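You operate a simulated robot arm through the tools that you are given. There is no shell and no other tool.

Carry out the task below with a simulated two-armed robot. There is one attempt and no reset: what you move stays moved.

JOB
Lamp off, press the test button, reset the breaker, lamp on again.

The check looks at the end state, three seconds after you hand in, the way a careful person would. Anything else that was tipped, shoved, dropped, spilled or broken makes it a failure.

ROBOT AND FRAMES
Two 7-joint arms with fingered hands on one trunk that stands fixed in place. Base frame: the origin is at the foot of the trunk, x ahead of it, y to its left, z up; the work surface is at about z = 0.86. Lengths are in m, angles in degrees, forces in N, time in s.
The left shoulder is at [0.022, 0.163, 1.166], the right one opposite. Payload 4 kg a hand.
The tool frame of a hand sits at the grasp point between the pads (the TCP): z along the fingers, y along the line on which they close. The tips reach 0.036 m beyond it. The gripper opens to 0.124 m. The gripper's body begins 0.042 m behind the TCP. The gripper is a hand of 4 fingers: y runs from the thumb to the fingers, the wrist lies at [-0.015, -0.099, -0.189] in the tool frame, and closing takes about 1.5 s.
Orientation is told as [roll, pitch, yaw] about the base's x, y, z axes, in that order, counted from this pose: with the fingers straight down and the wrist toward the robot, the tool's x, y and z point along [0, 1, 0], [1, 0, 0] and [0, 0, -1] of the base frame.

CONTROLS
- The arms move only by the tool step_arm. It takes "left_deltas", "right_deltas" or both (then of equal length, played together; a hand with none holds still); each is a list of rows, each a list of 6 numbers: the shift along the tool's x, y, z in mm, then the turn, a rotation vector about the tool's x, y, z in degrees. In form: [[dx, dy, dz, wx, wy, wz], ...]. A call has 1 to 20 rows; each row is the pose to reach, as a shift and turn from the pose commanded when the call began, along the tool's axes at that moment. "left_hand" and "right_hand" are, for a hand that has rows, the closure, from 0 (fully open) to 1 (shut), set as the call begins (left out, the last holds). Rows are played at 5 a second. More than 0.05 m and 8.6 degrees between two rows, or a gripper value outside its range, and nothing of the call is played. Where a pose cannot be reached the arm comes as near as it can. A force on the tool above 40 N (or 10 N above the force at the start of the call, whichever is more), or a blocked arm, ends the call early, and 0.2 s more pass. Each finger travels about 0.045 m/s and halts on what it meets, pressing with about 29 N; the grip force reading is that of the motor and also rises with nothing between the fingers. The clock runs only during rows and for 0.2 s after the last one: add rows that repeat a pose to give the fingers time. It gives the time, the measured TCP pose, the force on the tool (base axes), the opening and the grip force at its end, in the units of the frame above (readings bear some noise), with the torque about the TCP (base axes, N m) and any sound that the robot's microphone picked up.
- Cameras (640 x 400 px; columns grow to the right, rows downward): "scene" is now at [0.1099, -0.0067, 1.4382]; the picture's right is [-0.09, -1.00, 0.01], its down [-0.13, 0.01, -0.99] and it looks along [0.99, -0.09, -0.13] (base axes); focal length 256 px, centre (320, 200). "left" rides on the left gripper at [-0.075, -0.086, -0.123] in its tool frame; the picture's right is [-0.70, -0.34, 0.63], its down [0.64, -0.68, 0.35] and it looks along [0.32, 0.65, 0.69] (tool axes); focal length 275 px, centre (320, 200). "right" rides on the right gripper at [0.075, -0.086, -0.123] in its tool frame; the picture's right is [-0.70, 0.34, -0.63], its down [-0.64, -0.68, 0.35] and it looks along [-0.32, 0.65, 0.69] (tool axes); focal length 275 px, centre (320, 200). There is no depth. A picture from a camera that has moved, and an enlarged one, comes with that camera's place and axes in the base frame and with its lens.
- grab_frame(camera): a new picture of that camera. No time passes.
- raise_lower(by): slides the trunk up (or, below 0, down) by that many m; the arms and the scene camera ride with it, the base frame stays. It gives what a move gives, with no picture.
- set_grasp(shape, hand): the hand has 4 fingers and takes this shape, open, in about a second: jaw (thumb against the fingers, like two jaws); tri (thumb and two fingers); tip (a fingertip pinch); poke (one finger out to press); point (the index stretched); flat (the hand flat); cup (the hand cupped); fist (a fist). The gripper value then closes the fingers along that shape, each until it touches; the sizes above hold for jaw. It gives what a move gives, with no picture.
- pan_tilt(pan, tilt): turns the head with the scene camera to pan (to the left, within 86 degrees either way) and tilt (down, from -29 to 69), counted from straight ahead of the robot. It gives what a move gives.
- inspect(camera, box): a new picture of the part [left, top, right, bottom] of that camera's present view, enlarged. No time passes.
- close_job(): hands the job in; it is judged then, once.

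Nothing tells you positions but the pictures and the camera data. Unless the task says otherwise, let go and move clear before handing in.

The tools are called after "Call:" by a JSON object that holds its "fn" and its "kwargs". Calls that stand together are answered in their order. step_arm: Moves the arms, as the interface text tells. Its arguments: {"type":"object","properties":{"left_deltas":{"type":"array","items":{"type":"array","items":{"type":"number"}}},"left_hand":{"type":"number"},"right_deltas":{"type":"array","items":{"type":"array","items":{"type":"number"}}},"right_hand":{"type":"number"}},"required":[]} The other tools are called the same way: raise_lower (by) slides the trunk up or down; set_grasp (shape, hand) gives the hand a shape; pan_tilt (pan, tilt) turns the head that bears the scene camera; grab_frame (camera) takes a picture; inspect (camera, box) takes an enlarged picture of a part of a camera's view; close_job () hands the job in.

At the start:

```text
clock: 0.0
left_eef_pos: [0.7079, 0.1926, 1.5965]
left_ee_rot: [0.0, 0.0, 0.0]
left_ft_force: [-0.1, -0.2, 0.3]
left_wrist_torque: [0.02, -0.02, 0.01]
left_width: 0.1239
left_grip_force: 0.1
left_shape: jaw
right_eef_pos: [0.6528, -0.4331, 1.6016]
right_ee_rot: [0.0, 0.1, -0.1]
right_ft_force: [0.5, -0.3, 1.1]
right_wrist_torque: [0.02, -0.01, 0.0]
right_width: 0.1235
right_grip_force: 0.1
right_shape: jaw
trunk travel left (down, up): [-0.325, 0.153]
head pan, tilt: [-5.0, 4.3]
```

scene: 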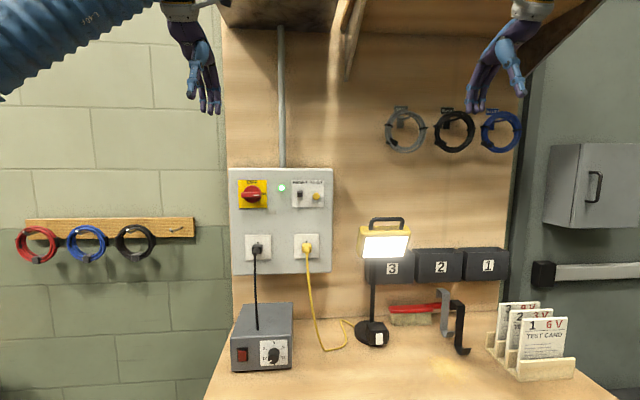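
right: 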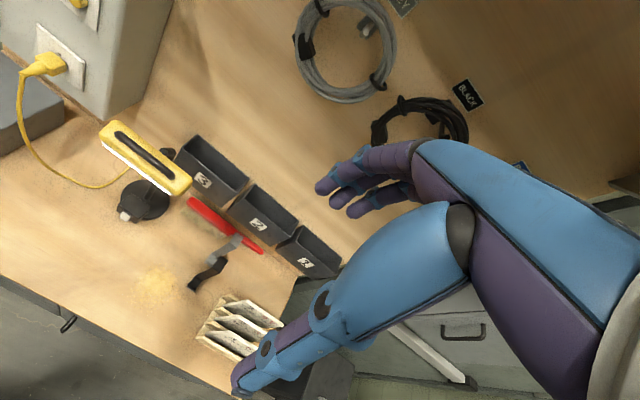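
left: 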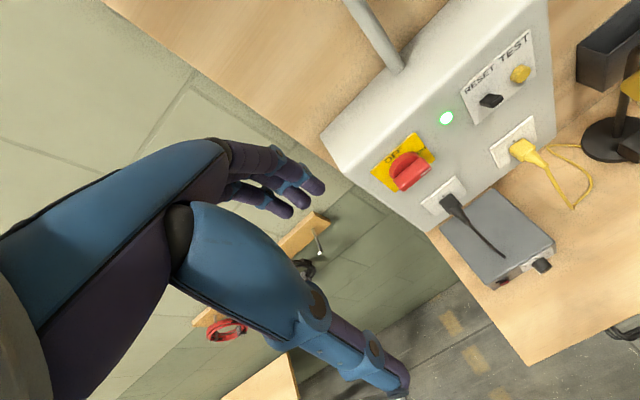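

I see a wall panel with a red rotary switch, a green light, a RESET toggle and a TEST button, and a work lamp on the bench with a switch on its foot. I'll look closer before moving.

Call:
{"fn": "inspect", "kwargs": {"camera": "scene", "box": [220, 160, 340, 280]}}

Call:
{"fn": "inspect", "kwargs": {"camera": "scene", "box": [330, 200, 480, 360]}}

Call:
{"fn": "inspect", "kwargs": {"camera": "left", "box": [340, 20, 560, 240]}}

Call:
{"fn": "inspect", "kwargs": {"camera": "right", "box": [60, 100, 260, 260]}}

Call:
{"fn": "inspect", "kwargs": {"camera": "scene", "box": [220, 290, 320, 390]}}

```text
3.33 times, centred on (280, 220) of scene
camera zoom: at [0.1099, -0.0067, 1.4382], right [-0.09, -1.0, 0.01], down [-0.13, 0.01, -0.99], along [0.99, -0.09, -0.13], focal length 855 px, centre (453, 133)
```

zoom: 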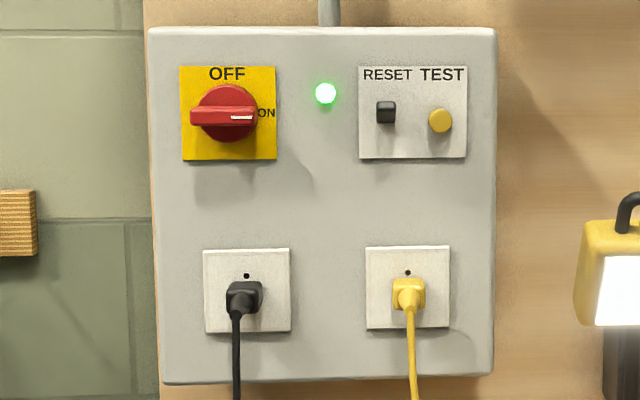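

```text
2.50 times, centred on (405, 280) of scene
camera zoom: at [0.1099, -0.0067, 1.4382], right [-0.09, -1.0, 0.01], down [-0.13, 0.01, -0.99], along [0.99, -0.09, -0.13], focal length 641 px, centre (108, 0)
```

zoom: 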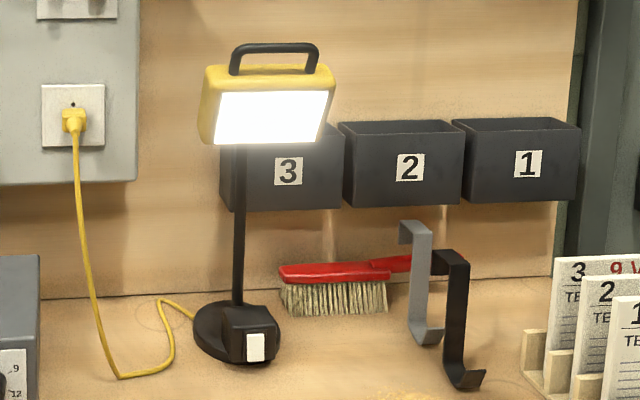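

```text
1.82 times, centred on (450, 130) of left
camera zoom: at [0.6213, 0.1177, 1.7196], right [-0.34, -0.7, -0.63], down [-0.68, 0.64, -0.35], along [0.65, 0.32, -0.69], focal length 500 px, centre (84, 327)
```

zoom: 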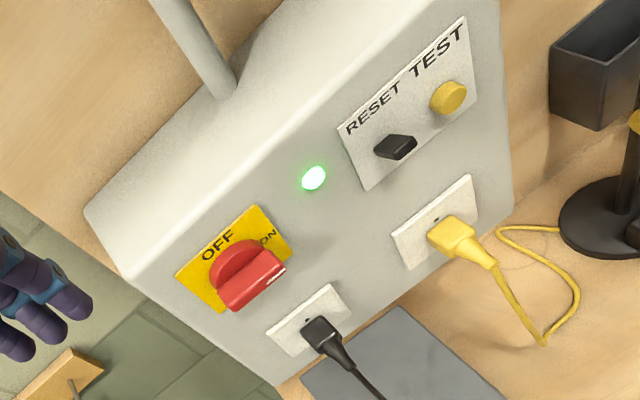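

```text
2.50 times, centred on (160, 180) of right
camera zoom: at [0.5671, -0.357, 1.7255], right [0.34, -0.7, 0.63], down [-0.68, -0.64, -0.35], along [0.65, -0.32, -0.69], focal length 688 px, centre (720, 250)
```

zoom: 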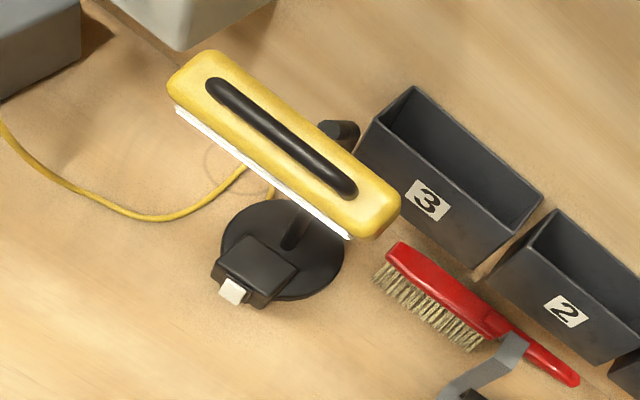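

```text
4.00 times, centred on (270, 340) of scene
camera zoom: at [0.1099, -0.0067, 1.4382], right [-0.09, -1.0, 0.01], down [-0.13, 0.01, -0.99], along [0.99, -0.09, -0.13], focal length 1026 px, centre (520, -360)
```

zoom: 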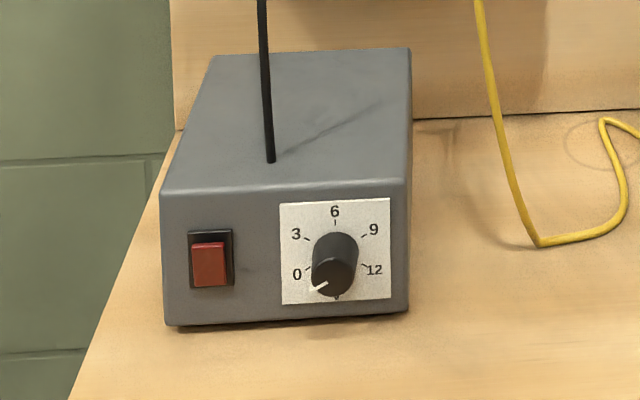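

The breaker module is at about (0.89, -0.065/-0.015, 1.35), and the lamp switch is near (0.83, -0.258, 0.905) on the lamp's foot. I'll put both hands into the poke shape and see where the fingertip sits.

Call:
{"fn": "set_grasp", "kwargs": {"shape": "poke", "hand": "left"}}

Call:
{"fn": "set_grasp", "kwargs": {"shape": "poke", "hand": "right"}}

Call:
{"fn": "pan_tilt", "kwargs": {"pan": -5, "tilt": 0}}

Call:
{"fn": "grab_frame", "kwargs": {"camera": "scene"}}

Call:
{"fn": "grab_frame", "kwargs": {"camera": "left"}}

Call:
{"fn": "grab_frame", "kwargs": {"camera": "right"}}

```text
clock: 0.9
left_eef_pos: [0.7084, 0.192, 1.5949]
left_ee_rot: [0.0, 0.1, 0.1]
left_ft_force: [-1.2, -0.2, -0.3]
left_wrist_torque: [0.02, -0.01, 0.01]
left_width: 0.0002
left_grip_force: 0.0
left_shape: poke
right_eef_pos: [0.6531, -0.4325, 1.6024]
right_ee_rot: [0.0, -0.1, 0.1]
right_ft_force: [-0.2, -0.3, 0.3]
right_wrist_torque: [0.01, 0.02, 0.02]
right_width: 0.1236
right_grip_force: 0.0
right_shape: jaw
trunk travel left (down, up): [-0.325, 0.153]
head pan, tilt: [-5.0, 4.3]
```

```text
clock: 1.8
left_eef_pos: [0.7078, 0.1935, 1.5958]
left_ee_rot: [0.0, 0.1, 0.0]
left_ft_force: [-0.6, 0.1, 0.2]
left_wrist_torque: [0.01, 0.0, 0.03]
left_width: 0.0003
left_grip_force: 0.0
left_shape: poke
right_eef_pos: [0.6519, -0.433, 1.6016]
right_ee_rot: [0.1, 0.0, 0.0]
right_ft_force: [-0.5, 0.0, -0.2]
right_wrist_torque: [-0.01, 0.02, 0.03]
right_width: 0.0
right_grip_force: 0.0
right_shape: poke
trunk travel left (down, up): [-0.325, 0.153]
head pan, tilt: [-5.0, 4.3]
```

```text
clock: 2.5
left_eef_pos: [0.708, 0.1926, 1.5952]
left_ee_rot: [-0.1, 0.0, 0.0]
left_ft_force: [-0.1, -0.6, -0.1]
left_wrist_torque: [0.0, 0.02, 0.01]
left_width: 0.0
left_grip_force: 0.0
left_shape: poke
right_eef_pos: [0.6527, -0.4338, 1.6019]
right_ee_rot: [0.1, 0.0, 0.0]
right_ft_force: [0.6, -0.4, -0.3]
right_wrist_torque: [0.0, 0.03, 0.0]
right_width: 0.0
right_grip_force: 0.1
right_shape: poke
trunk travel left (down, up): [-0.325, 0.153]
head pan, tilt: [-5.0, 0.0]
```

```text
taken
camera scene: at [0.1087, -0.0065, 1.4451], right [-0.09, -1.0, 0.01], down [-0.06, 0.0, -1.0], along [0.99, -0.09, -0.06], focal length 256 px, centre (320, 200)
```

scene: 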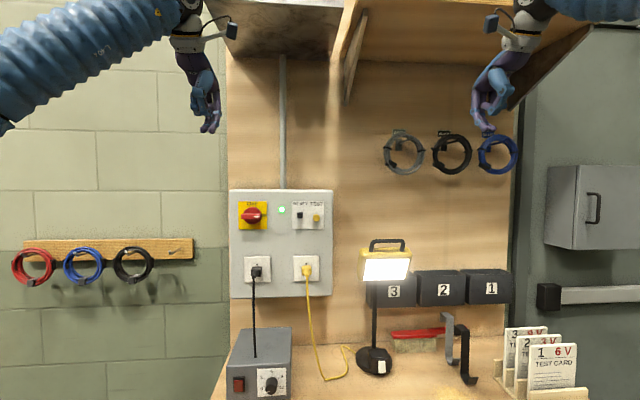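

```text
taken
camera left: at [0.6213, 0.1177, 1.7196], right [-0.34, -0.7, -0.63], down [-0.68, 0.64, -0.35], along [0.65, 0.32, -0.69], focal length 275 px, centre (320, 200)
```

left: 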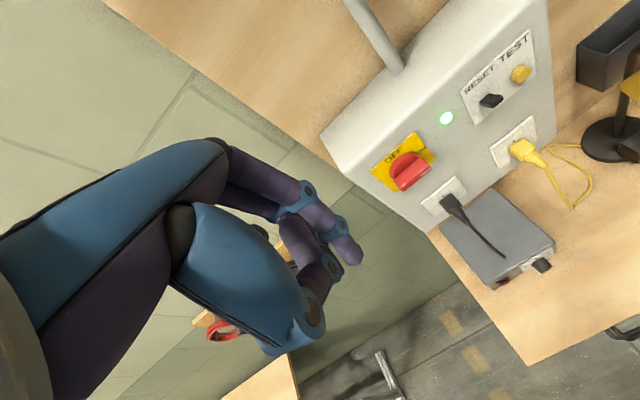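

```text
taken
camera right: at [0.5671, -0.357, 1.7255], right [0.34, -0.7, 0.63], down [-0.68, -0.64, -0.35], along [0.65, -0.32, -0.69], focal length 275 px, centre (320, 200)
```

right: 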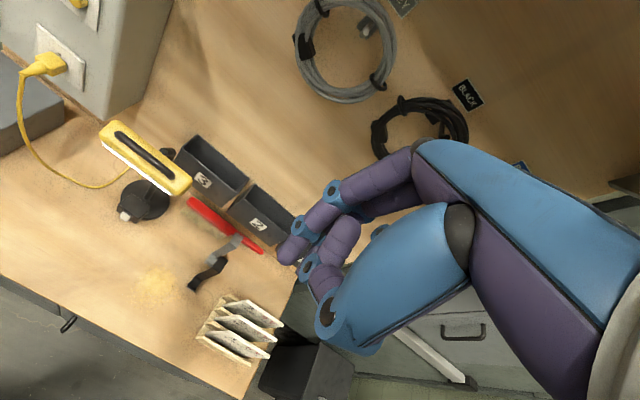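

Both hands are now in poke. I'll zoom in on the fingertips to place them in the tool frame.

Call:
{"fn": "inspect", "kwargs": {"camera": "scene", "box": [160, 20, 260, 140]}}

Call:
{"fn": "inspect", "kwargs": {"camera": "left", "box": [200, 130, 400, 370]}}

Call:
{"fn": "inspect", "kwargs": {"camera": "scene", "box": [450, 20, 550, 140]}}

Call:
{"fn": "inspect", "kwargs": {"camera": "right", "box": [240, 130, 440, 370]}}

```text
3.33 times, centred on (210, 80) of scene
camera zoom: at [0.1087, -0.0065, 1.4451], right [-0.09, -1.0, 0.01], down [-0.06, 0.0, -1.0], along [0.99, -0.09, -0.06], focal length 855 px, centre (687, 600)
```

zoom: 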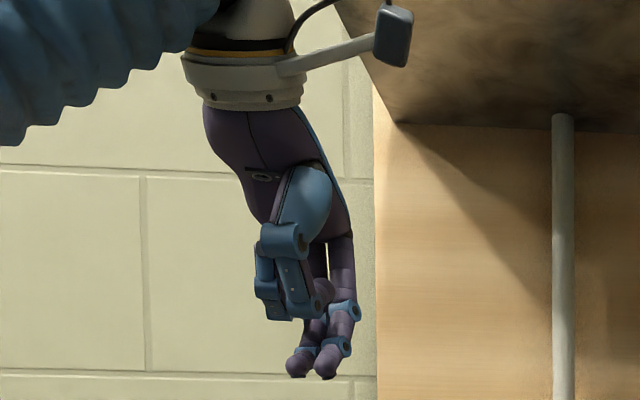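

```text
1.67 times, centred on (300, 250) of left
camera zoom: at [0.6213, 0.1177, 1.7196], right [-0.34, -0.7, -0.63], down [-0.68, 0.64, -0.35], along [0.65, 0.32, -0.69], focal length 459 px, centre (353, 117)
```

zoom: 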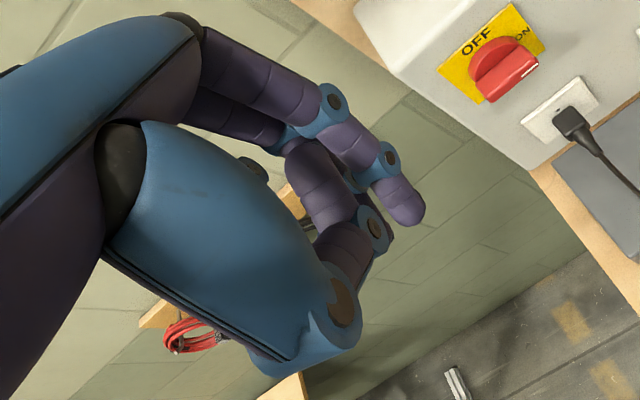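

```text
3.33 times, centred on (500, 80) of scene
camera zoom: at [0.1087, -0.0065, 1.4451], right [-0.09, -1.0, 0.01], down [-0.06, 0.0, -1.0], along [0.99, -0.09, -0.06], focal length 855 px, centre (-280, 600)
```

zoom: 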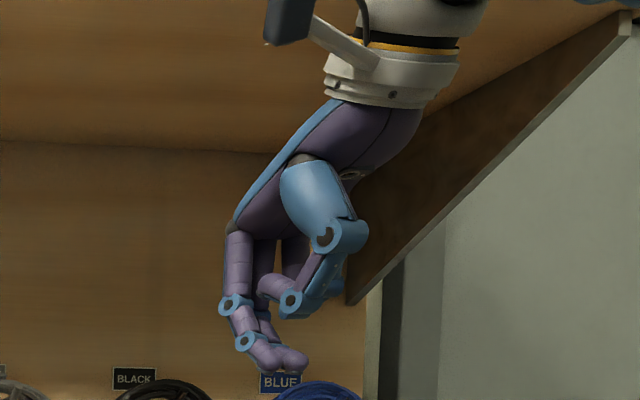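

```text
1.67 times, centred on (340, 250) of right
camera zoom: at [0.5671, -0.357, 1.7255], right [0.34, -0.7, 0.63], down [-0.68, -0.64, -0.35], along [0.65, -0.32, -0.69], focal length 459 px, centre (287, 117)
```

zoom: 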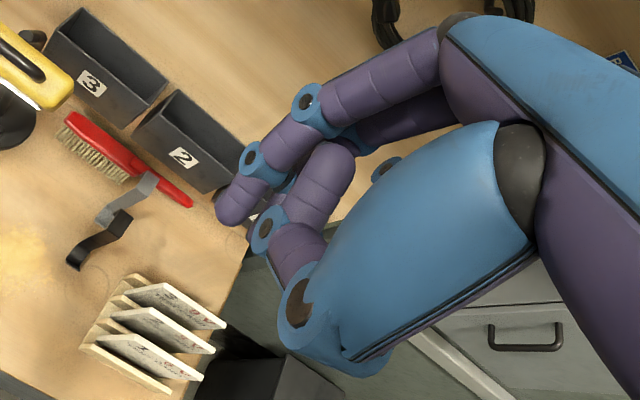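

The nearer fingertip sits about 35 mm beyond the TCP on the tool axis, but a second tip shows beside it. I'll close the poke shape in free air to see if only one finger stays out.

Call:
{"fn": "step_arm", "kwargs": {"left_deltas": [[0, 0, 0, 0, 0, 0], [0, 0, 0, 0, 0, 0], [0, 0, 0, 0, 0, 0], [0, 0, 0, 0, 0, 0], [0, 0, 0, 0, 0, 0], [0, 0, 0, 0, 0, 0], [0, 0, 0, 0, 0, 0], [0, 0, 0, 0, 0, 0]], "left_hand": 1}}

Call:
{"fn": "inspect", "kwargs": {"camera": "scene", "box": [160, 20, 260, 140]}}

Call:
{"fn": "inspect", "kwargs": {"camera": "left", "box": [200, 130, 400, 370]}}

```text
clock: 4.2
left_eef_pos: [0.7077, 0.1922, 1.5967]
left_ee_rot: [0.0, 0.0, 0.0]
left_ft_force: [0.1, -0.4, -0.1]
left_wrist_torque: [-0.01, -0.01, 0.0]
left_width: 0.0
left_grip_force: 0.0
left_shape: poke
right_eef_pos: [0.6527, -0.4331, 1.6011]
right_ee_rot: [0.0, 0.0, -0.1]
right_ft_force: [-0.2, -0.3, 0.3]
right_wrist_torque: [-0.05, 0.0, 0.0]
right_width: 0.0002
right_grip_force: 0.0
right_shape: poke
trunk travel left (down, up): [-0.325, 0.153]
head pan, tilt: [-5.0, 0.0]
```

```text
3.33 times, centred on (210, 80) of scene
camera zoom: at [0.1087, -0.0065, 1.4452], right [-0.09, -1.0, 0.01], down [-0.06, 0.0, -1.0], along [0.99, -0.09, -0.06], focal length 855 px, centre (687, 600)
```

zoom: 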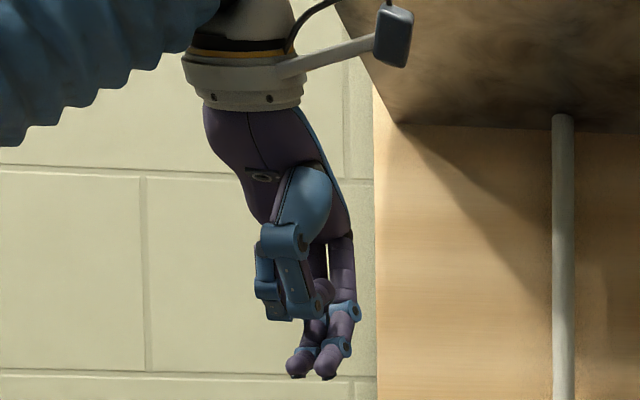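

```text
1.67 times, centred on (300, 250) of left
camera zoom: at [0.6213, 0.1177, 1.7196], right [-0.34, -0.7, -0.63], down [-0.68, 0.64, -0.35], along [0.65, 0.32, -0.69], focal length 459 px, centre (353, 117)
```

zoom: 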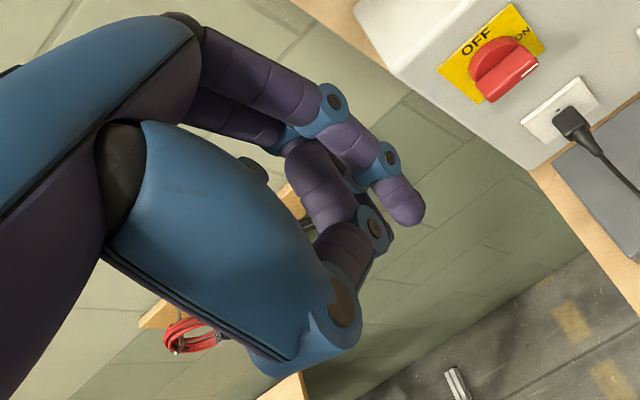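

In poke two fingertips sit side by side, centred on the tool axis. I'll check whether the point shape gives a cleaner single fingertip.

Call:
{"fn": "set_grasp", "kwargs": {"shape": "point", "hand": "left"}}

Call:
{"fn": "inspect", "kwargs": {"camera": "scene", "box": [160, 20, 260, 140]}}

Call:
{"fn": "grab_frame", "kwargs": {"camera": "left"}}

```text
clock: 5.2
left_eef_pos: [0.7078, 0.1925, 1.5957]
left_ee_rot: [0.1, 0.0, 0.0]
left_ft_force: [-0.3, 0.4, 1.3]
left_wrist_torque: [-0.01, 0.01, -0.01]
left_width: 0.1162
left_grip_force: 0.0
left_shape: point
right_eef_pos: [0.6527, -0.4326, 1.6017]
right_ee_rot: [0.0, 0.0, 0.0]
right_ft_force: [-0.5, 0.7, -0.3]
right_wrist_torque: [0.0, -0.03, 0.0]
right_width: 0.0001
right_grip_force: 0.1
right_shape: poke
trunk travel left (down, up): [-0.325, 0.153]
head pan, tilt: [-5.0, 0.0]
```

```text
3.33 times, centred on (210, 80) of scene
camera zoom: at [0.1087, -0.0065, 1.4452], right [-0.09, -1.0, 0.01], down [-0.06, 0.0, -1.0], along [0.99, -0.09, -0.06], focal length 855 px, centre (687, 600)
```

zoom: 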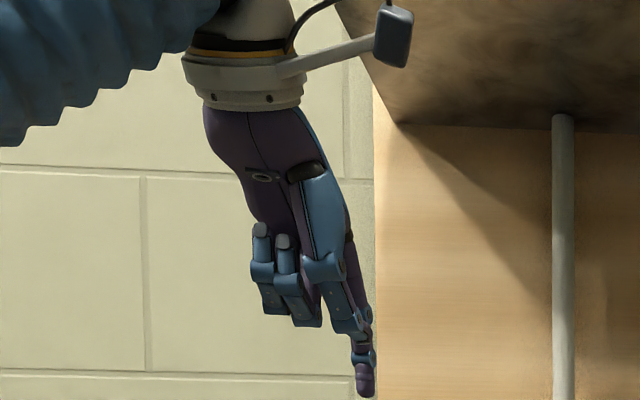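

```text
taken
camera left: at [0.6213, 0.1177, 1.7196], right [-0.34, -0.7, -0.63], down [-0.68, 0.64, -0.35], along [0.65, 0.32, -0.69], focal length 275 px, centre (320, 200)
```

left: 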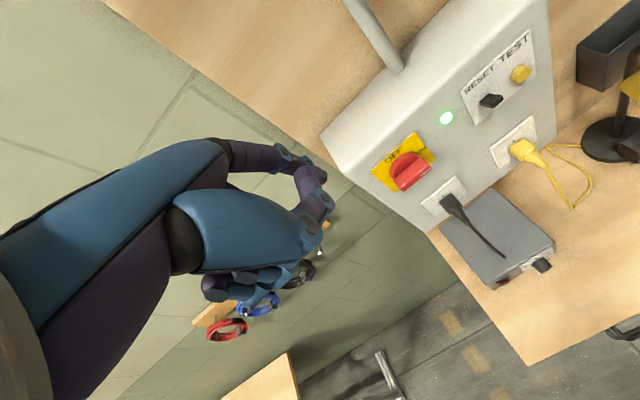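

Point leaves the thumb beside the finger, so I'll use poke. Next the right hand goes down in front of the lamp, pitched forward about 50°, well clear of the lamp head (front at x≈0.78, z 1.18–1.29), for a close look at its switch.

Call:
{"fn": "set_grasp", "kwargs": {"shape": "poke", "hand": "left"}}

Call:
{"fn": "step_arm", "kwargs": {"right_deltas": [[13.6, -4.4, 41.8, -4.2, 0, 0], [27.2, -8.8, 83.6, -8.3, 0, 0], [40.8, -13.2, 125.4, -12.5, 0, 0], [54.3, -17.7, 167.2, -16.7, 0, 0], [67.9, -22, 209, -20.8, 0, 0], [81.5, -26.5, 250.8, -25, 0, 0], [95.1, -30.9, 292.5, -29.2, 0, 0], [108.7, -35.3, 334.3, -33.3, 0, 0], [122.3, -39.8, 376.1, -37.5, 0, 0], [135.8, -44.2, 417.9, -41.7, 0, 0], [149.4, -48.6, 459.7, -45.8, 0, 0], [163, -53, 501.5, -50, 0, 0], [163, -53, 501.5, -50, 0, 0]]}}

Call:
{"fn": "grab_frame", "kwargs": {"camera": "right"}}

Call:
{"fn": "grab_frame", "kwargs": {"camera": "scene"}}

```text
clock: 6.0
left_eef_pos: [0.7074, 0.1922, 1.5953]
left_ee_rot: [0.0, 0.0, 0.0]
left_ft_force: [-0.5, -0.8, -0.5]
left_wrist_torque: [0.04, 0.0, 0.01]
left_width: 0.0001
left_grip_force: 0.0
left_shape: poke
right_eef_pos: [0.6529, -0.4323, 1.6023]
right_ee_rot: [-0.1, 0.0, 0.1]
right_ft_force: [0.0, 0.9, -0.1]
right_wrist_torque: [-0.01, -0.02, 0.0]
right_width: 0.0002
right_grip_force: 0.1
right_shape: poke
trunk travel left (down, up): [-0.325, 0.153]
head pan, tilt: [-5.0, 0.0]
```

```text
clock: 8.8
left_eef_pos: [0.7068, 0.192, 1.5975]
left_ee_rot: [0.1, -0.1, 0.0]
left_ft_force: [-1.1, 1.1, 0.0]
left_wrist_torque: [-0.01, -0.05, -0.03]
left_width: 0.0
left_grip_force: 0.0
left_shape: poke
right_eef_pos: [0.609, -0.2707, 1.0978]
right_ee_rot: [0.2, -50.0, -0.1]
right_ft_force: [-1.4, -0.8, 0.2]
right_wrist_torque: [0.02, -0.01, 0.01]
right_width: 0.0
right_grip_force: 0.1
right_shape: poke
right hand out of reach, approached as far as the arm can: row 12, 13
trunk travel left (down, up): [-0.325, 0.153]
head pan, tilt: [-5.0, 0.0]
```

```text
taken
camera right: at [0.4596, -0.1948, 1.1127], right [-0.27, -0.7, 0.66], down [-0.17, -0.64, -0.75], along [0.95, -0.32, 0.05], focal length 275 px, centre (320, 200)
```

right: 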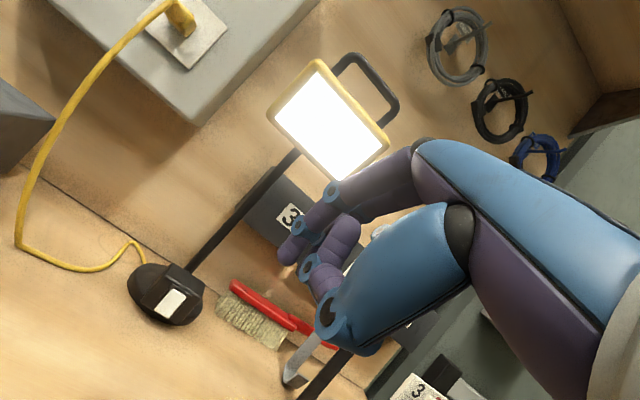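

```text
taken
camera scene: at [0.1072, -0.0069, 1.4454], right [-0.09, -1.0, 0.0], down [-0.06, 0.0, -1.0], along [0.99, -0.09, -0.06], focal length 256 px, centre (320, 200)
```

scene: 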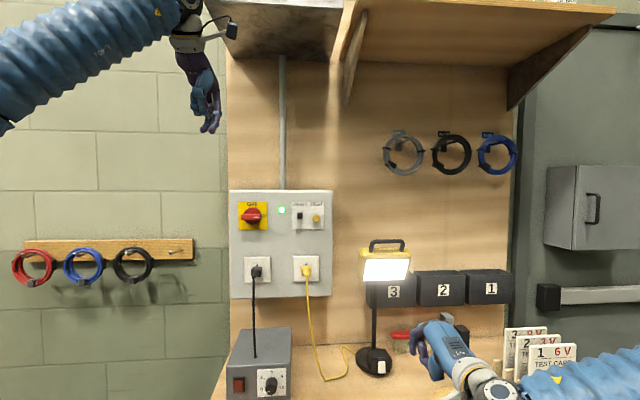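

The right hand is in front of the lamp, at the near edge of its reach. I'll look closely at the lamp switch.

Call:
{"fn": "inspect", "kwargs": {"camera": "right", "box": [110, 240, 230, 340]}}

Call:
{"fn": "inspect", "kwargs": {"camera": "scene", "box": [340, 320, 420, 390]}}

```text
4.00 times, centred on (170, 290) of right
camera zoom: at [0.4596, -0.1948, 1.1127], right [-0.27, -0.7, 0.66], down [-0.17, -0.64, -0.75], along [0.95, -0.32, 0.05], focal length 1101 px, centre (920, -160)
```

zoom: 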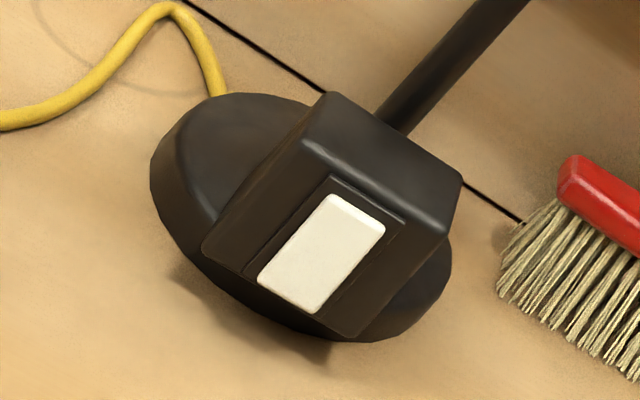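

```text
5.71 times, centred on (380, 355) of scene
camera zoom: at [0.1072, -0.0069, 1.4454], right [-0.09, -1.0, 0.0], down [-0.06, 0.0, -1.0], along [0.99, -0.09, -0.06], focal length 1466 px, centre (-23, -686)
```

zoom: 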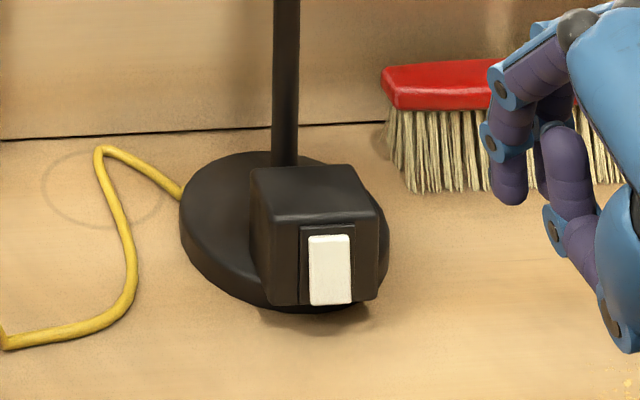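

The lamp switch is a white rocker on the front of the foot, about (0.835, -0.26, 0.872–0.912). I'll bring the right hand closer and steepen it slightly to see which end of the rocker stands out.

Call:
{"fn": "step_arm", "kwargs": {"right_deltas": [[2.5, -3, 35, 2, 0, 0], [5, -6, 70, 4, 0, 0], [7.5, -9, 105, 6, 0, 0], [10, -12.3, 140.9, 8, 0, 0], [10, -12.3, 140.9, 8, 0, 0]]}}

Call:
{"fn": "grab_frame", "kwargs": {"camera": "right"}}

```text
clock: 10.1
left_eef_pos: [0.7067, 0.1922, 1.5948]
left_ee_rot: [0.0, -0.1, 0.1]
left_ft_force: [0.2, 0.3, -0.4]
left_wrist_torque: [0.0, -0.02, -0.02]
left_width: 0.0001
left_grip_force: 0.0
left_shape: poke
right_eef_pos: [0.7101, -0.2587, 0.9989]
right_ee_rot: [0.0, -42.0, 0.1]
right_ft_force: [-1.0, 0.2, 0.8]
right_wrist_torque: [0.03, 0.0, -0.03]
right_width: 0.0
right_grip_force: 0.1
right_shape: poke
trunk travel left (down, up): [-0.325, 0.153]
head pan, tilt: [-5.0, 0.0]
```

```text
taken
camera right: at [0.5647, -0.1828, 1.0331], right [-0.17, -0.7, 0.7], down [-0.27, -0.64, -0.71], along [0.95, -0.32, -0.08], focal length 275 px, centre (320, 200)
```

right: 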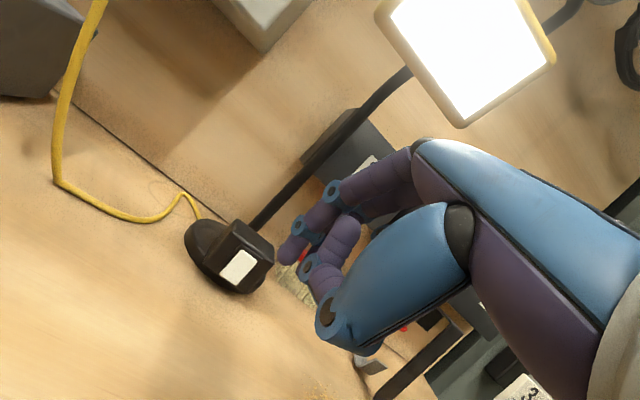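

The hand has arrived at (0.71, -0.259, 0.999). I'll take a closer look at the rocker.

Call:
{"fn": "inspect", "kwargs": {"camera": "right", "box": [175, 205, 335, 305]}}

Call:
{"fn": "inspect", "kwargs": {"camera": "scene", "box": [340, 320, 420, 390]}}

```text
4.00 times, centred on (255, 255) of right
camera zoom: at [0.5647, -0.1828, 1.0331], right [-0.17, -0.7, 0.7], down [-0.27, -0.64, -0.71], along [0.95, -0.32, -0.08], focal length 1101 px, centre (580, -20)
```

zoom: 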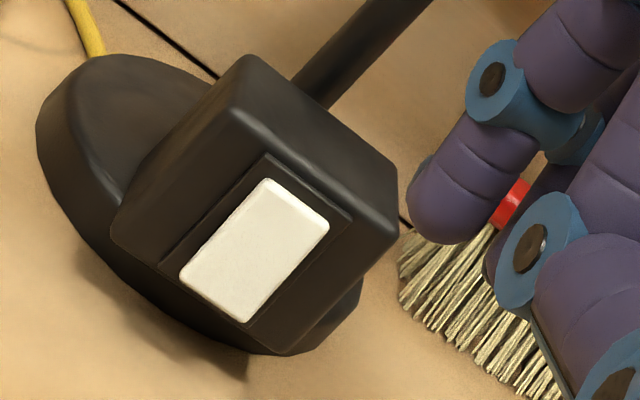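

```text
5.71 times, centred on (380, 355) of scene
camera zoom: at [0.1077, -0.0066, 1.4453], right [-0.09, -1.0, 0.0], down [-0.06, 0.0, -1.0], along [0.99, -0.09, -0.06], focal length 1466 px, centre (-23, -686)
```

zoom: 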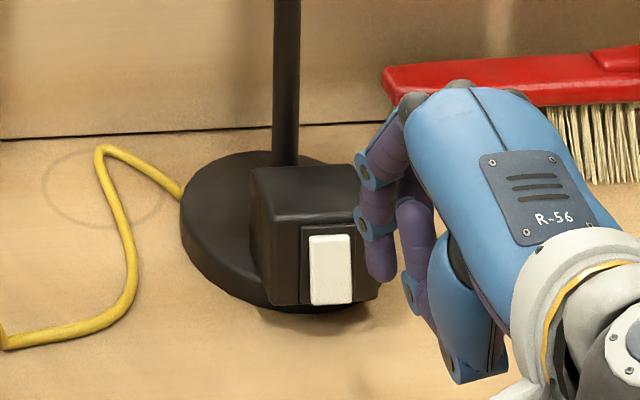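

I need to know the rocker's tilt, so I'll zoom in as far as the camera allows.

Call:
{"fn": "inspect", "kwargs": {"camera": "right", "box": [205, 235, 275, 295]}}

Call:
{"fn": "inspect", "kwargs": {"camera": "scene", "box": [365, 350, 401, 380]}}

```text
6.67 times, centred on (240, 265) of right
camera zoom: at [0.5647, -0.1828, 1.0331], right [-0.17, -0.7, 0.7], down [-0.27, -0.64, -0.71], along [0.95, -0.32, -0.08], focal length 1835 px, centre (853, -233)
```

zoom: 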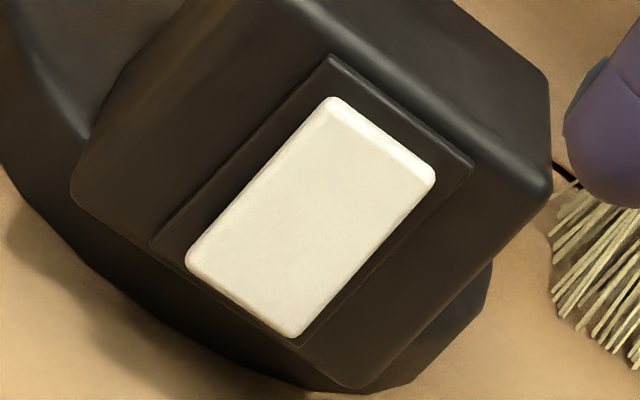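

```text
13.33 times, centred on (383, 365) of scene
camera zoom: at [0.1077, -0.0066, 1.4453], right [-0.09, -1.0, 0.0], down [-0.06, 0.0, -1.0], along [0.99, -0.09, -0.06], focal length 3420 px, centre (-520, -2000)
```

zoom: 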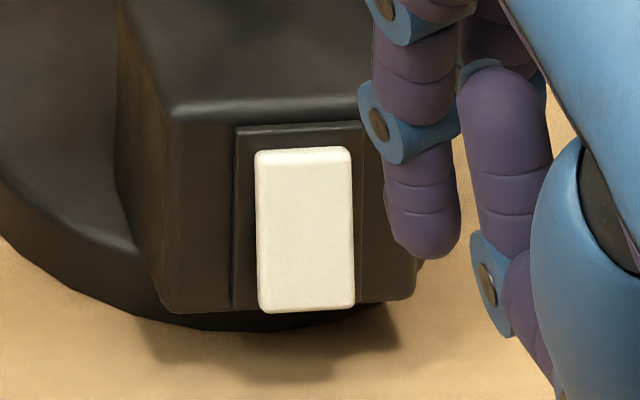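

The rocker's lower end stands out by about 3 mm more than the top, so top-in means ON and pressing the bottom switches it off. I'll turn the hand slightly so the index leads, and stop about 45 mm short of the lower half of the rocker.

Call:
{"fn": "step_arm", "kwargs": {"right_deltas": [[-0.8, -6.2, 23.8, 0, -2.5, 2.8], [-1.7, -12.3, 47.6, 0, -5, 5.6], [-2.5, -18.5, 71.5, 0, -7.5, 8.3], [-3.3, -24.7, 95.3, 0, -10, 11.1], [-3.3, -24.7, 95.3, 0, -10, 11.1]]}}

Call:
{"fn": "grab_frame", "kwargs": {"camera": "right"}}

Call:
{"fn": "inspect", "kwargs": {"camera": "scene", "box": [350, 330, 420, 390]}}

```text
clock: 11.2
left_eef_pos: [0.7068, 0.1912, 1.5963]
left_ee_rot: [0.0, 0.0, 0.0]
left_ft_force: [-0.6, 0.1, 0.4]
left_wrist_torque: [-0.01, 0.0, -0.01]
left_width: 0.0002
left_grip_force: 0.1
left_shape: poke
right_eef_pos: [0.7562, -0.2641, 0.9108]
right_ee_rot: [0.1, -42.0, -15.1]
right_ft_force: [0.2, -0.4, -0.3]
right_wrist_torque: [0.0, 0.01, 0.03]
right_width: 0.0
right_grip_force: 0.1
right_shape: poke
trunk travel left (down, up): [-0.325, 0.153]
head pan, tilt: [-5.0, 0.0]
```

```text
taken
camera right: at [0.6351, -0.1531, 0.9461], right [-0.35, -0.63, 0.7], down [-0.43, -0.55, -0.71], along [0.83, -0.55, -0.08], focal length 275 px, centre (320, 200)
```

right: 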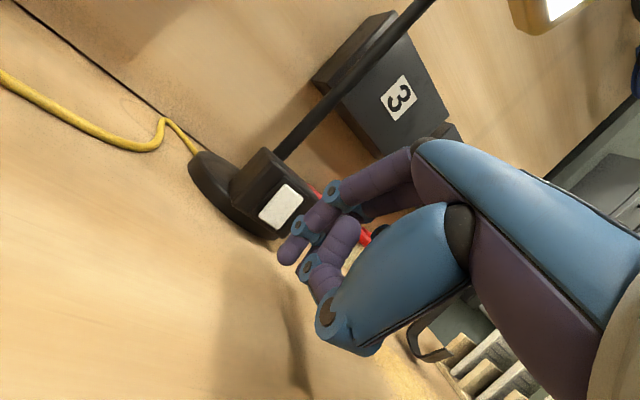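

```text
6.67 times, centred on (385, 360) of scene
camera zoom: at [0.108, -0.0075, 1.4453], right [-0.09, -1.0, 0.0], down [-0.06, 0.0, -1.0], along [0.99, -0.09, -0.06], focal length 1710 px, centre (-113, -867)
```

zoom: 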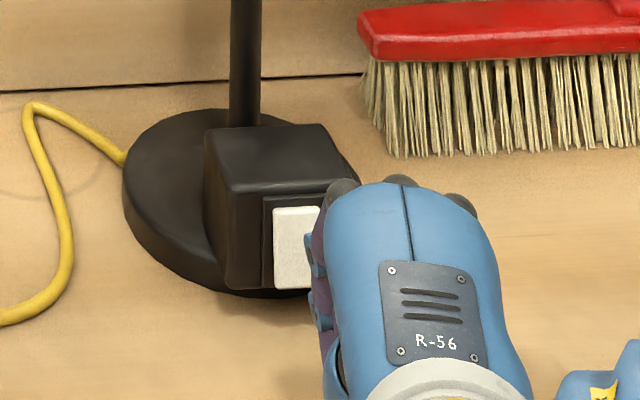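

The tip is about 45 mm from the rocker. I'll zoom in to aim it.

Call:
{"fn": "inspect", "kwargs": {"camera": "right", "box": [220, 150, 340, 290]}}

```text
2.86 times, centred on (280, 220) of right
camera zoom: at [0.6351, -0.1531, 0.9461], right [-0.35, -0.63, 0.7], down [-0.43, -0.55, -0.71], along [0.83, -0.55, -0.08], focal length 786 px, centre (434, 143)
```

zoom: 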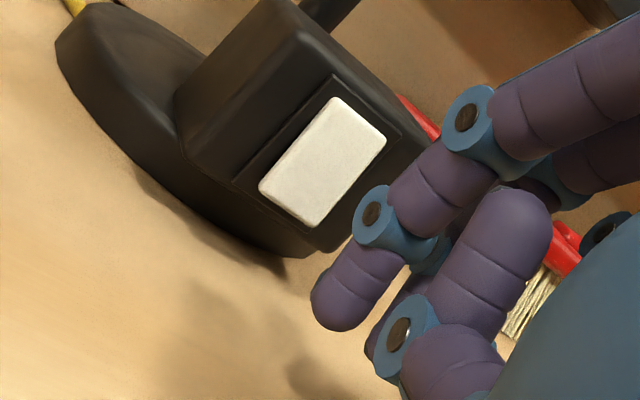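

I'll move 25 mm nearer with a small correction up and left, then check the aim again.

Call:
{"fn": "step_arm", "kwargs": {"right_deltas": [[4.6, 9.5, 6.9, 0, 0, 0], [9.2, 19.1, 13.8, 0, 0, 0], [9.2, 19.1, 13.8, 0, 0, 0]]}}

Call:
{"fn": "inspect", "kwargs": {"camera": "right", "box": [220, 150, 340, 290]}}

```text
clock: 12.1
left_eef_pos: [0.7079, 0.1924, 1.5955]
left_ee_rot: [-0.1, 0.0, 0.0]
left_ft_force: [-0.9, 0.4, -0.1]
left_wrist_torque: [-0.02, -0.03, -0.04]
left_width: 0.0
left_grip_force: 0.1
left_shape: poke
right_eef_pos: [0.7813, -0.261, 0.914]
right_ee_rot: [0.0, -42.0, -14.9]
right_ft_force: [0.3, 0.2, -0.4]
right_wrist_torque: [-0.01, -0.02, -0.02]
right_width: 0.0
right_grip_force: 0.1
right_shape: poke
trunk travel left (down, up): [-0.325, 0.153]
head pan, tilt: [-5.0, 0.0]
```

```text
2.86 times, centred on (280, 220) of right
camera zoom: at [0.6598, -0.1494, 0.9489], right [-0.35, -0.63, 0.7], down [-0.43, -0.55, -0.71], along [0.83, -0.55, -0.08], focal length 786 px, centre (434, 143)
```

zoom: 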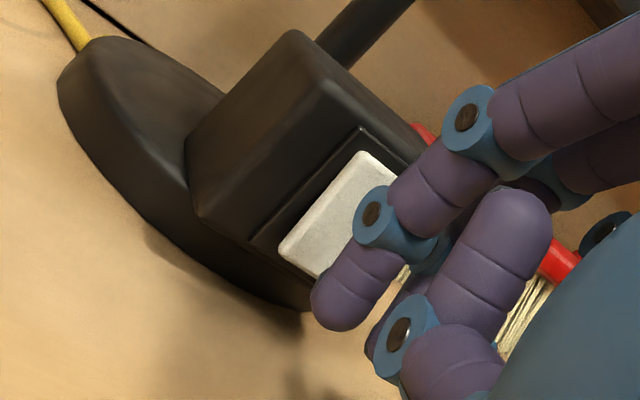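

The aim is good: the tip should land near the lower sixth of the rocker with about 18 mm to go. I'll advance 12 mm, then feel forward in small steps.

Call:
{"fn": "step_arm", "kwargs": {"right_deltas": [[1.6, 4.3, 3.9, 0, 0, 0], [3.1, 8.6, 7.75, 0, 0, 0], [3.1, 8.6, 7.75, 0, 0, 0]]}}

Call:
{"fn": "step_arm", "kwargs": {"right_deltas": [[0.52, 1.44, 1.29, 0, 0, 0], [1.04, 2.87, 2.58, 0, 0, 0], [1.04, 2.87, 2.58, 0, 0, 0]]}}

Call:
{"fn": "inspect", "kwargs": {"camera": "right", "box": [220, 150, 340, 290]}}

Call:
{"fn": "grab_frame", "kwargs": {"camera": "scene"}}

```text
clock: 12.8
left_eef_pos: [0.7077, 0.1938, 1.5953]
left_ee_rot: [0.1, 0.0, 0.0]
left_ft_force: [1.1, -0.6, 0.7]
left_wrist_torque: [0.02, 0.03, 0.0]
left_width: 0.0
left_grip_force: 0.0
left_shape: poke
right_eef_pos: [0.7919, -0.2603, 0.9139]
right_ee_rot: [0.1, -42.1, -14.9]
right_ft_force: [-0.6, 0.0, 0.0]
right_wrist_torque: [-0.01, 0.0, -0.01]
right_width: 0.0
right_grip_force: 0.0
right_shape: poke
trunk travel left (down, up): [-0.325, 0.153]
head pan, tilt: [-5.0, 0.0]
```

```text
clock: 13.7
left_eef_pos: [0.7073, 0.1932, 1.5953]
left_ee_rot: [0.0, -0.1, 0.0]
left_ft_force: [-0.7, 0.3, -0.4]
left_wrist_torque: [0.0, -0.01, -0.01]
left_width: 0.0
left_grip_force: 0.1
left_shape: poke
right_eef_pos: [0.7967, -0.2605, 0.9145]
right_ee_rot: [0.1, -41.9, -15.1]
right_ft_force: [-6.4, -0.1, 1.0]
right_wrist_torque: [-0.03, 0.05, -0.01]
right_width: 0.0001
right_grip_force: 0.0
right_shape: poke
trunk travel left (down, up): [-0.325, 0.153]
head pan, tilt: [-5.0, 0.0]
```

```text
2.86 times, centred on (280, 220) of right
camera zoom: at [0.6754, -0.1499, 0.949], right [-0.35, -0.63, 0.7], down [-0.43, -0.55, -0.71], along [0.83, -0.55, -0.08], focal length 786 px, centre (434, 143)
```

zoom: 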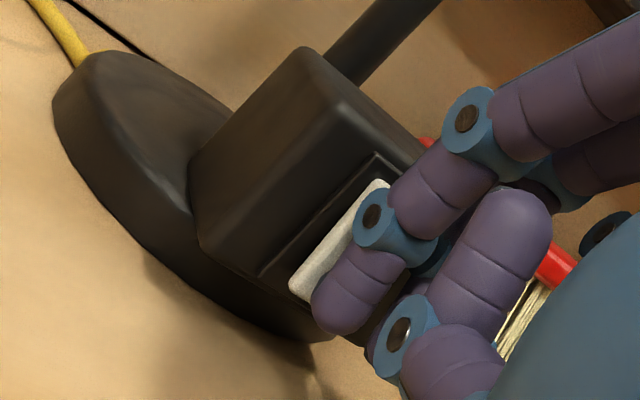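

```text
taken
camera scene: at [0.1082, -0.0065, 1.4452], right [-0.09, -1.0, 0.01], down [-0.06, 0.0, -1.0], along [0.99, -0.09, -0.06], focal length 256 px, centre (320, 200)
```

scene: 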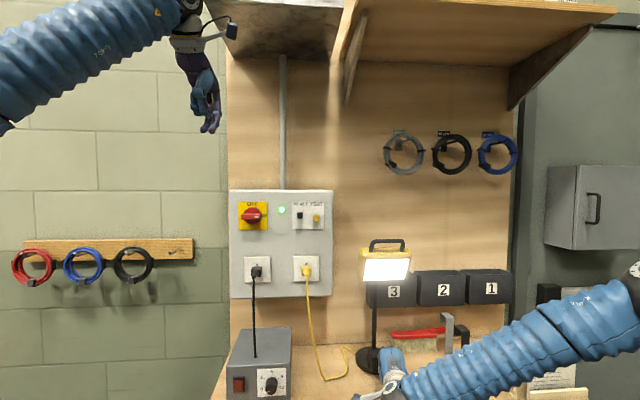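

The fingertip is in contact at about 6 N, with no click yet and the lamp still on. I'll take a reference close-up of the lamp for any sliding and press on in 1.5 mm steps.

Call:
{"fn": "inspect", "kwargs": {"camera": "scene", "box": [340, 230, 440, 390]}}

Call:
{"fn": "step_arm", "kwargs": {"right_deltas": [[0.39, 1.08, 0.97, 0, 0, 0], [0.39, 1.08, 0.97, 0, 0, 0]]}}

Call:
{"fn": "inspect", "kwargs": {"camera": "scene", "box": [340, 230, 440, 390]}}

```text
2.50 times, centred on (390, 310) of scene
camera zoom: at [0.1082, -0.0065, 1.4452], right [-0.09, -1.0, 0.01], down [-0.06, 0.0, -1.0], along [0.99, -0.09, -0.06], focal length 641 px, centre (145, -75)
```

zoom: 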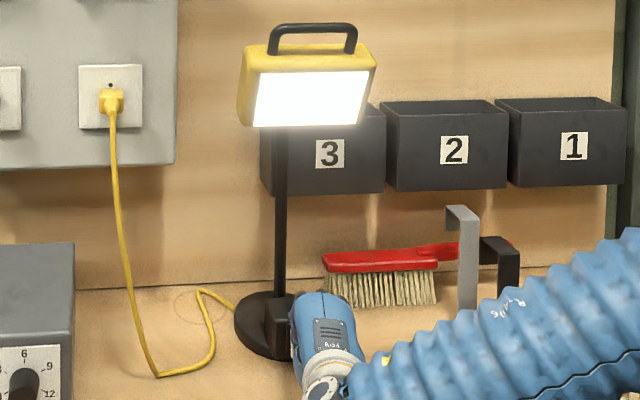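

```text
clock: 14.2
left_eef_pos: [0.7061, 0.1928, 1.5963]
left_ee_rot: [0.1, 0.1, 0.0]
left_ft_force: [-0.2, -0.2, -0.3]
left_wrist_torque: [0.02, 0.02, -0.01]
left_width: 0.0
left_grip_force: 0.1
left_shape: poke
right_eef_pos: [0.7988, -0.2613, 0.9144]
right_ee_rot: [0.0, -41.9, -15.0]
right_ft_force: [-16.4, 1.1, -0.6]
right_wrist_torque: [0.05, 0.23, -0.01]
right_width: 0.0
right_grip_force: 0.1
right_shape: poke
trunk travel left (down, up): [-0.325, 0.153]
head pan, tilt: [-5.0, 0.0]
```

```text
2.50 times, centred on (390, 310) of scene
camera zoom: at [0.1074, -0.0064, 1.4452], right [-0.09, -1.0, 0.01], down [-0.06, 0.0, -1.0], along [0.99, -0.09, -0.06], focal length 641 px, centre (145, -75)
```

zoom: 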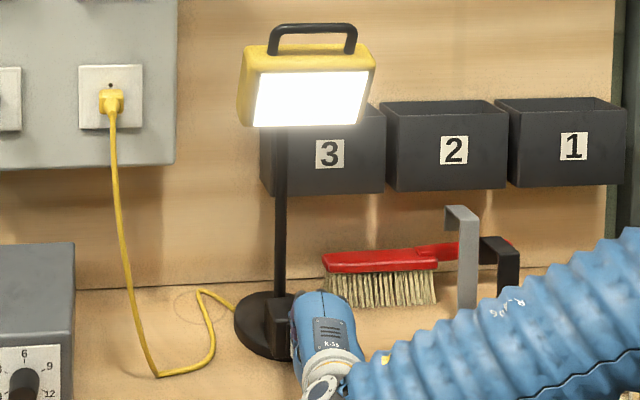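

The force reached 16 N without a click and the lamp has not slid. Before pressing harder I'll check what the fingertip is actually touching.

Call:
{"fn": "inspect", "kwargs": {"camera": "right", "box": [250, 190, 320, 280]}}

Call:
{"fn": "inspect", "kwargs": {"camera": "scene", "box": [360, 335, 410, 375]}}

```text
4.44 times, centred on (285, 235) of right
camera zoom: at [0.676, -0.1501, 0.9491], right [-0.35, -0.63, 0.7], down [-0.43, -0.55, -0.71], along [0.83, -0.55, -0.08], focal length 1224 px, centre (476, 44)
```

zoom: 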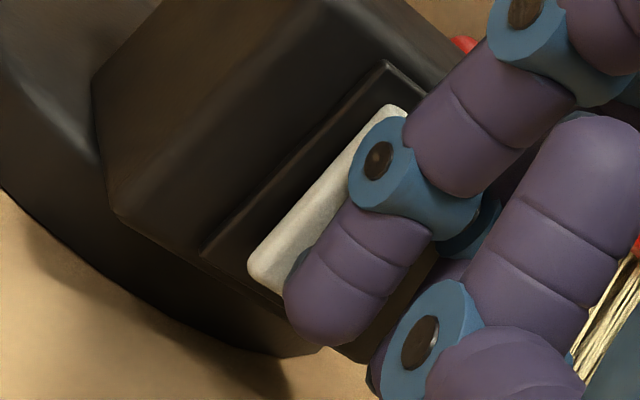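

```text
10.00 times, centred on (385, 355) of scene
camera zoom: at [0.1074, -0.0064, 1.4452], right [-0.09, -1.0, 0.01], down [-0.06, 0.0, -1.0], along [0.99, -0.09, -0.06], focal length 2565 px, centre (-330, -1350)
```

zoom: 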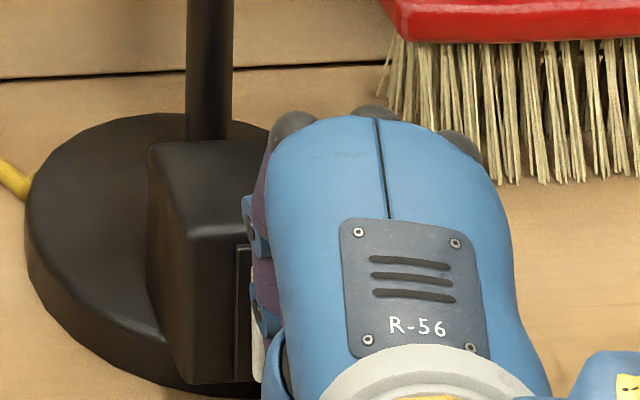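

Only the knuckle is pressing: at this steep angle the last finger joint leads over the tip and pushes both ends of the rocker at once. I'll back straight off and roll the hand to a handshake pose, so the index tip leads by about 5 mm.

Call:
{"fn": "step_arm", "kwargs": {"right_deltas": [[-5.2, -14.4, -12.9, 0, 0, 0], [-13, -20, -45, 0, 0, 0], [-19, -17, -85, 0, 0, 0], [-25.6, -14.2, -127, 0, 0, 0], [-25.6, -14.2, -127, 0, 0, 0]]}}

Call:
{"fn": "step_arm", "kwargs": {"right_deltas": [[0, 0, 0, 0.8, 0.55, 7.1], [0, 0, 0, 1.6, 1.1, 14.3], [0, 0, 0, 2.5, 1.6, 21.4], [0, 0, 0, 3.3, 2.2, 28.5], [0, 0, 0, 4.1, 2.7, 35.7], [0, 0, 0, 4.9, 3.3, 42.8], [0, 0, 0, 5.7, 3.8, 50], [0, 0, 0, 6.5, 4.4, 57.1], [0, 0, 0, 7.4, 4.9, 64.2], [0, 0, 0, 8.2, 5.5, 71.4], [0, 0, 0, 9, 6, 78.5], [0, 0, 0, 9, 6, 78.5]]}}

Call:
{"fn": "grab_frame", "kwargs": {"camera": "right"}}

Call:
{"fn": "grab_frame", "kwargs": {"camera": "scene"}}

```text
clock: 15.4
left_eef_pos: [0.7081, 0.1919, 1.5961]
left_ee_rot: [0.0, 0.0, 0.0]
left_ft_force: [0.7, 0.3, 0.4]
left_wrist_torque: [0.0, -0.03, 0.0]
left_width: 0.0001
left_grip_force: 0.0
left_shape: poke
right_eef_pos: [0.7013, -0.2616, 0.9997]
right_ee_rot: [0.0, -42.0, -15.0]
right_ft_force: [-0.9, 0.4, 0.1]
right_wrist_torque: [-0.01, -0.01, -0.02]
right_width: 0.0002
right_grip_force: 0.0
right_shape: poke
trunk travel left (down, up): [-0.325, 0.153]
head pan, tilt: [-5.0, 0.0]
```

```text
clock: 18.1
left_eef_pos: [0.7082, 0.1933, 1.5952]
left_ee_rot: [-0.1, 0.0, 0.0]
left_ft_force: [-0.2, 0.0, -0.6]
left_wrist_torque: [-0.02, 0.01, 0.04]
left_width: 0.0
left_grip_force: 0.1
left_shape: poke
right_eef_pos: [0.721, -0.2905, 1.033]
right_ee_rot: [39.7, -0.1, -89.7]
right_ft_force: [0.2, -0.4, 0.7]
right_wrist_torque: [-0.03, -0.02, -0.01]
right_width: 0.0001
right_grip_force: 0.1
right_shape: poke
right hand out of reach, approached as far as the arm can: row 10, 11, 12
trunk travel left (down, up): [-0.325, 0.153]
head pan, tilt: [-5.0, 0.0]
```

```text
taken
camera right: at [0.6991, -0.2035, 1.1767], right [-0.94, -0.34, 0.04], down [-0.28, 0.68, -0.68], along [0.2, -0.65, -0.73], focal length 275 px, centre (320, 200)
```

right: 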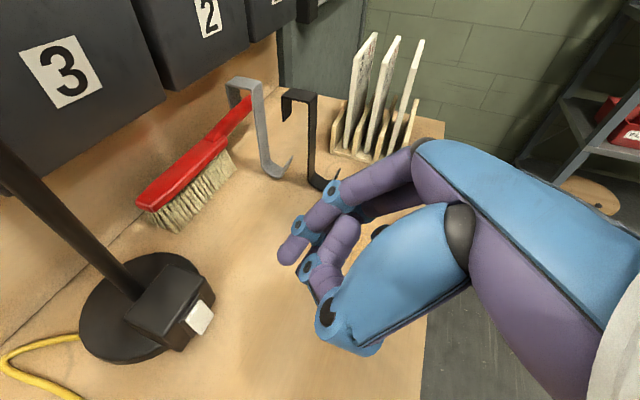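

```text
taken
camera scene: at [0.1092, -0.0055, 1.4451], right [-0.09, -1.0, 0.01], down [-0.06, 0.0, -1.0], along [0.99, -0.09, -0.06], focal length 256 px, centre (320, 200)
```

scene: 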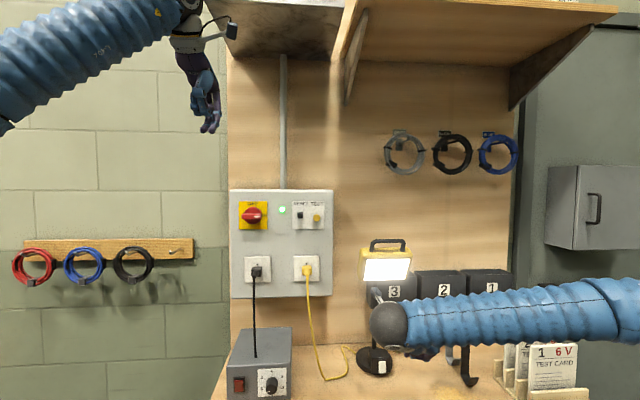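

The hand is now in the handshake pose at (0.721, -0.29, 1.033), and this camera sees the rocker from the side. I'll check its profile.

Call:
{"fn": "inspect", "kwargs": {"camera": "right", "box": [120, 240, 240, 360]}}

Call:
{"fn": "inspect", "kwargs": {"camera": "right", "box": [260, 170, 400, 360]}}

```text
3.33 times, centred on (180, 300) of right
camera zoom: at [0.6991, -0.2035, 1.1767], right [-0.94, -0.34, 0.04], down [-0.28, 0.68, -0.68], along [0.2, -0.65, -0.73], focal length 918 px, centre (787, -133)
```

zoom: 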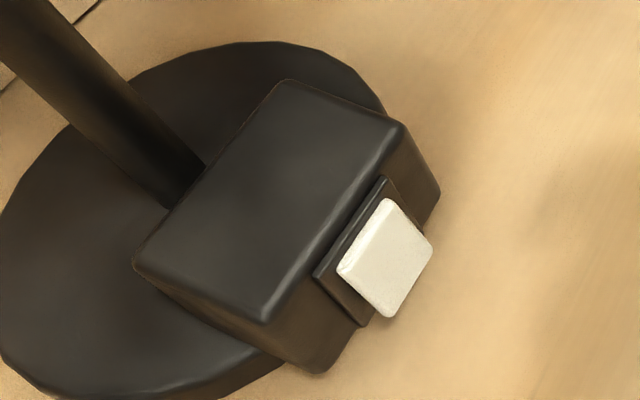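

```text
2.11 times, centred on (330, 265) of right
camera zoom: at [0.6991, -0.2035, 1.1767], right [-0.94, -0.34, 0.04], down [-0.28, 0.68, -0.68], along [0.2, -0.65, -0.73], focal length 580 px, centre (299, 63)
```

zoom: 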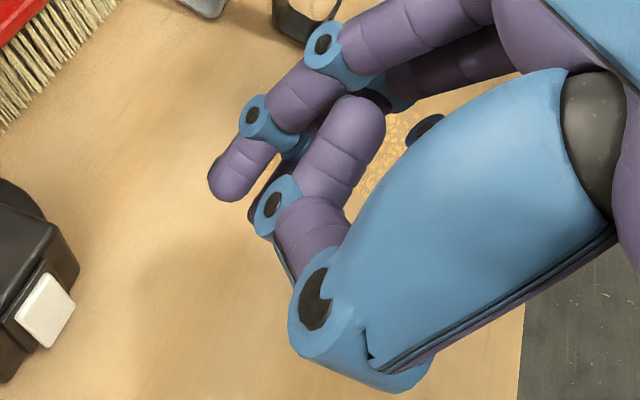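

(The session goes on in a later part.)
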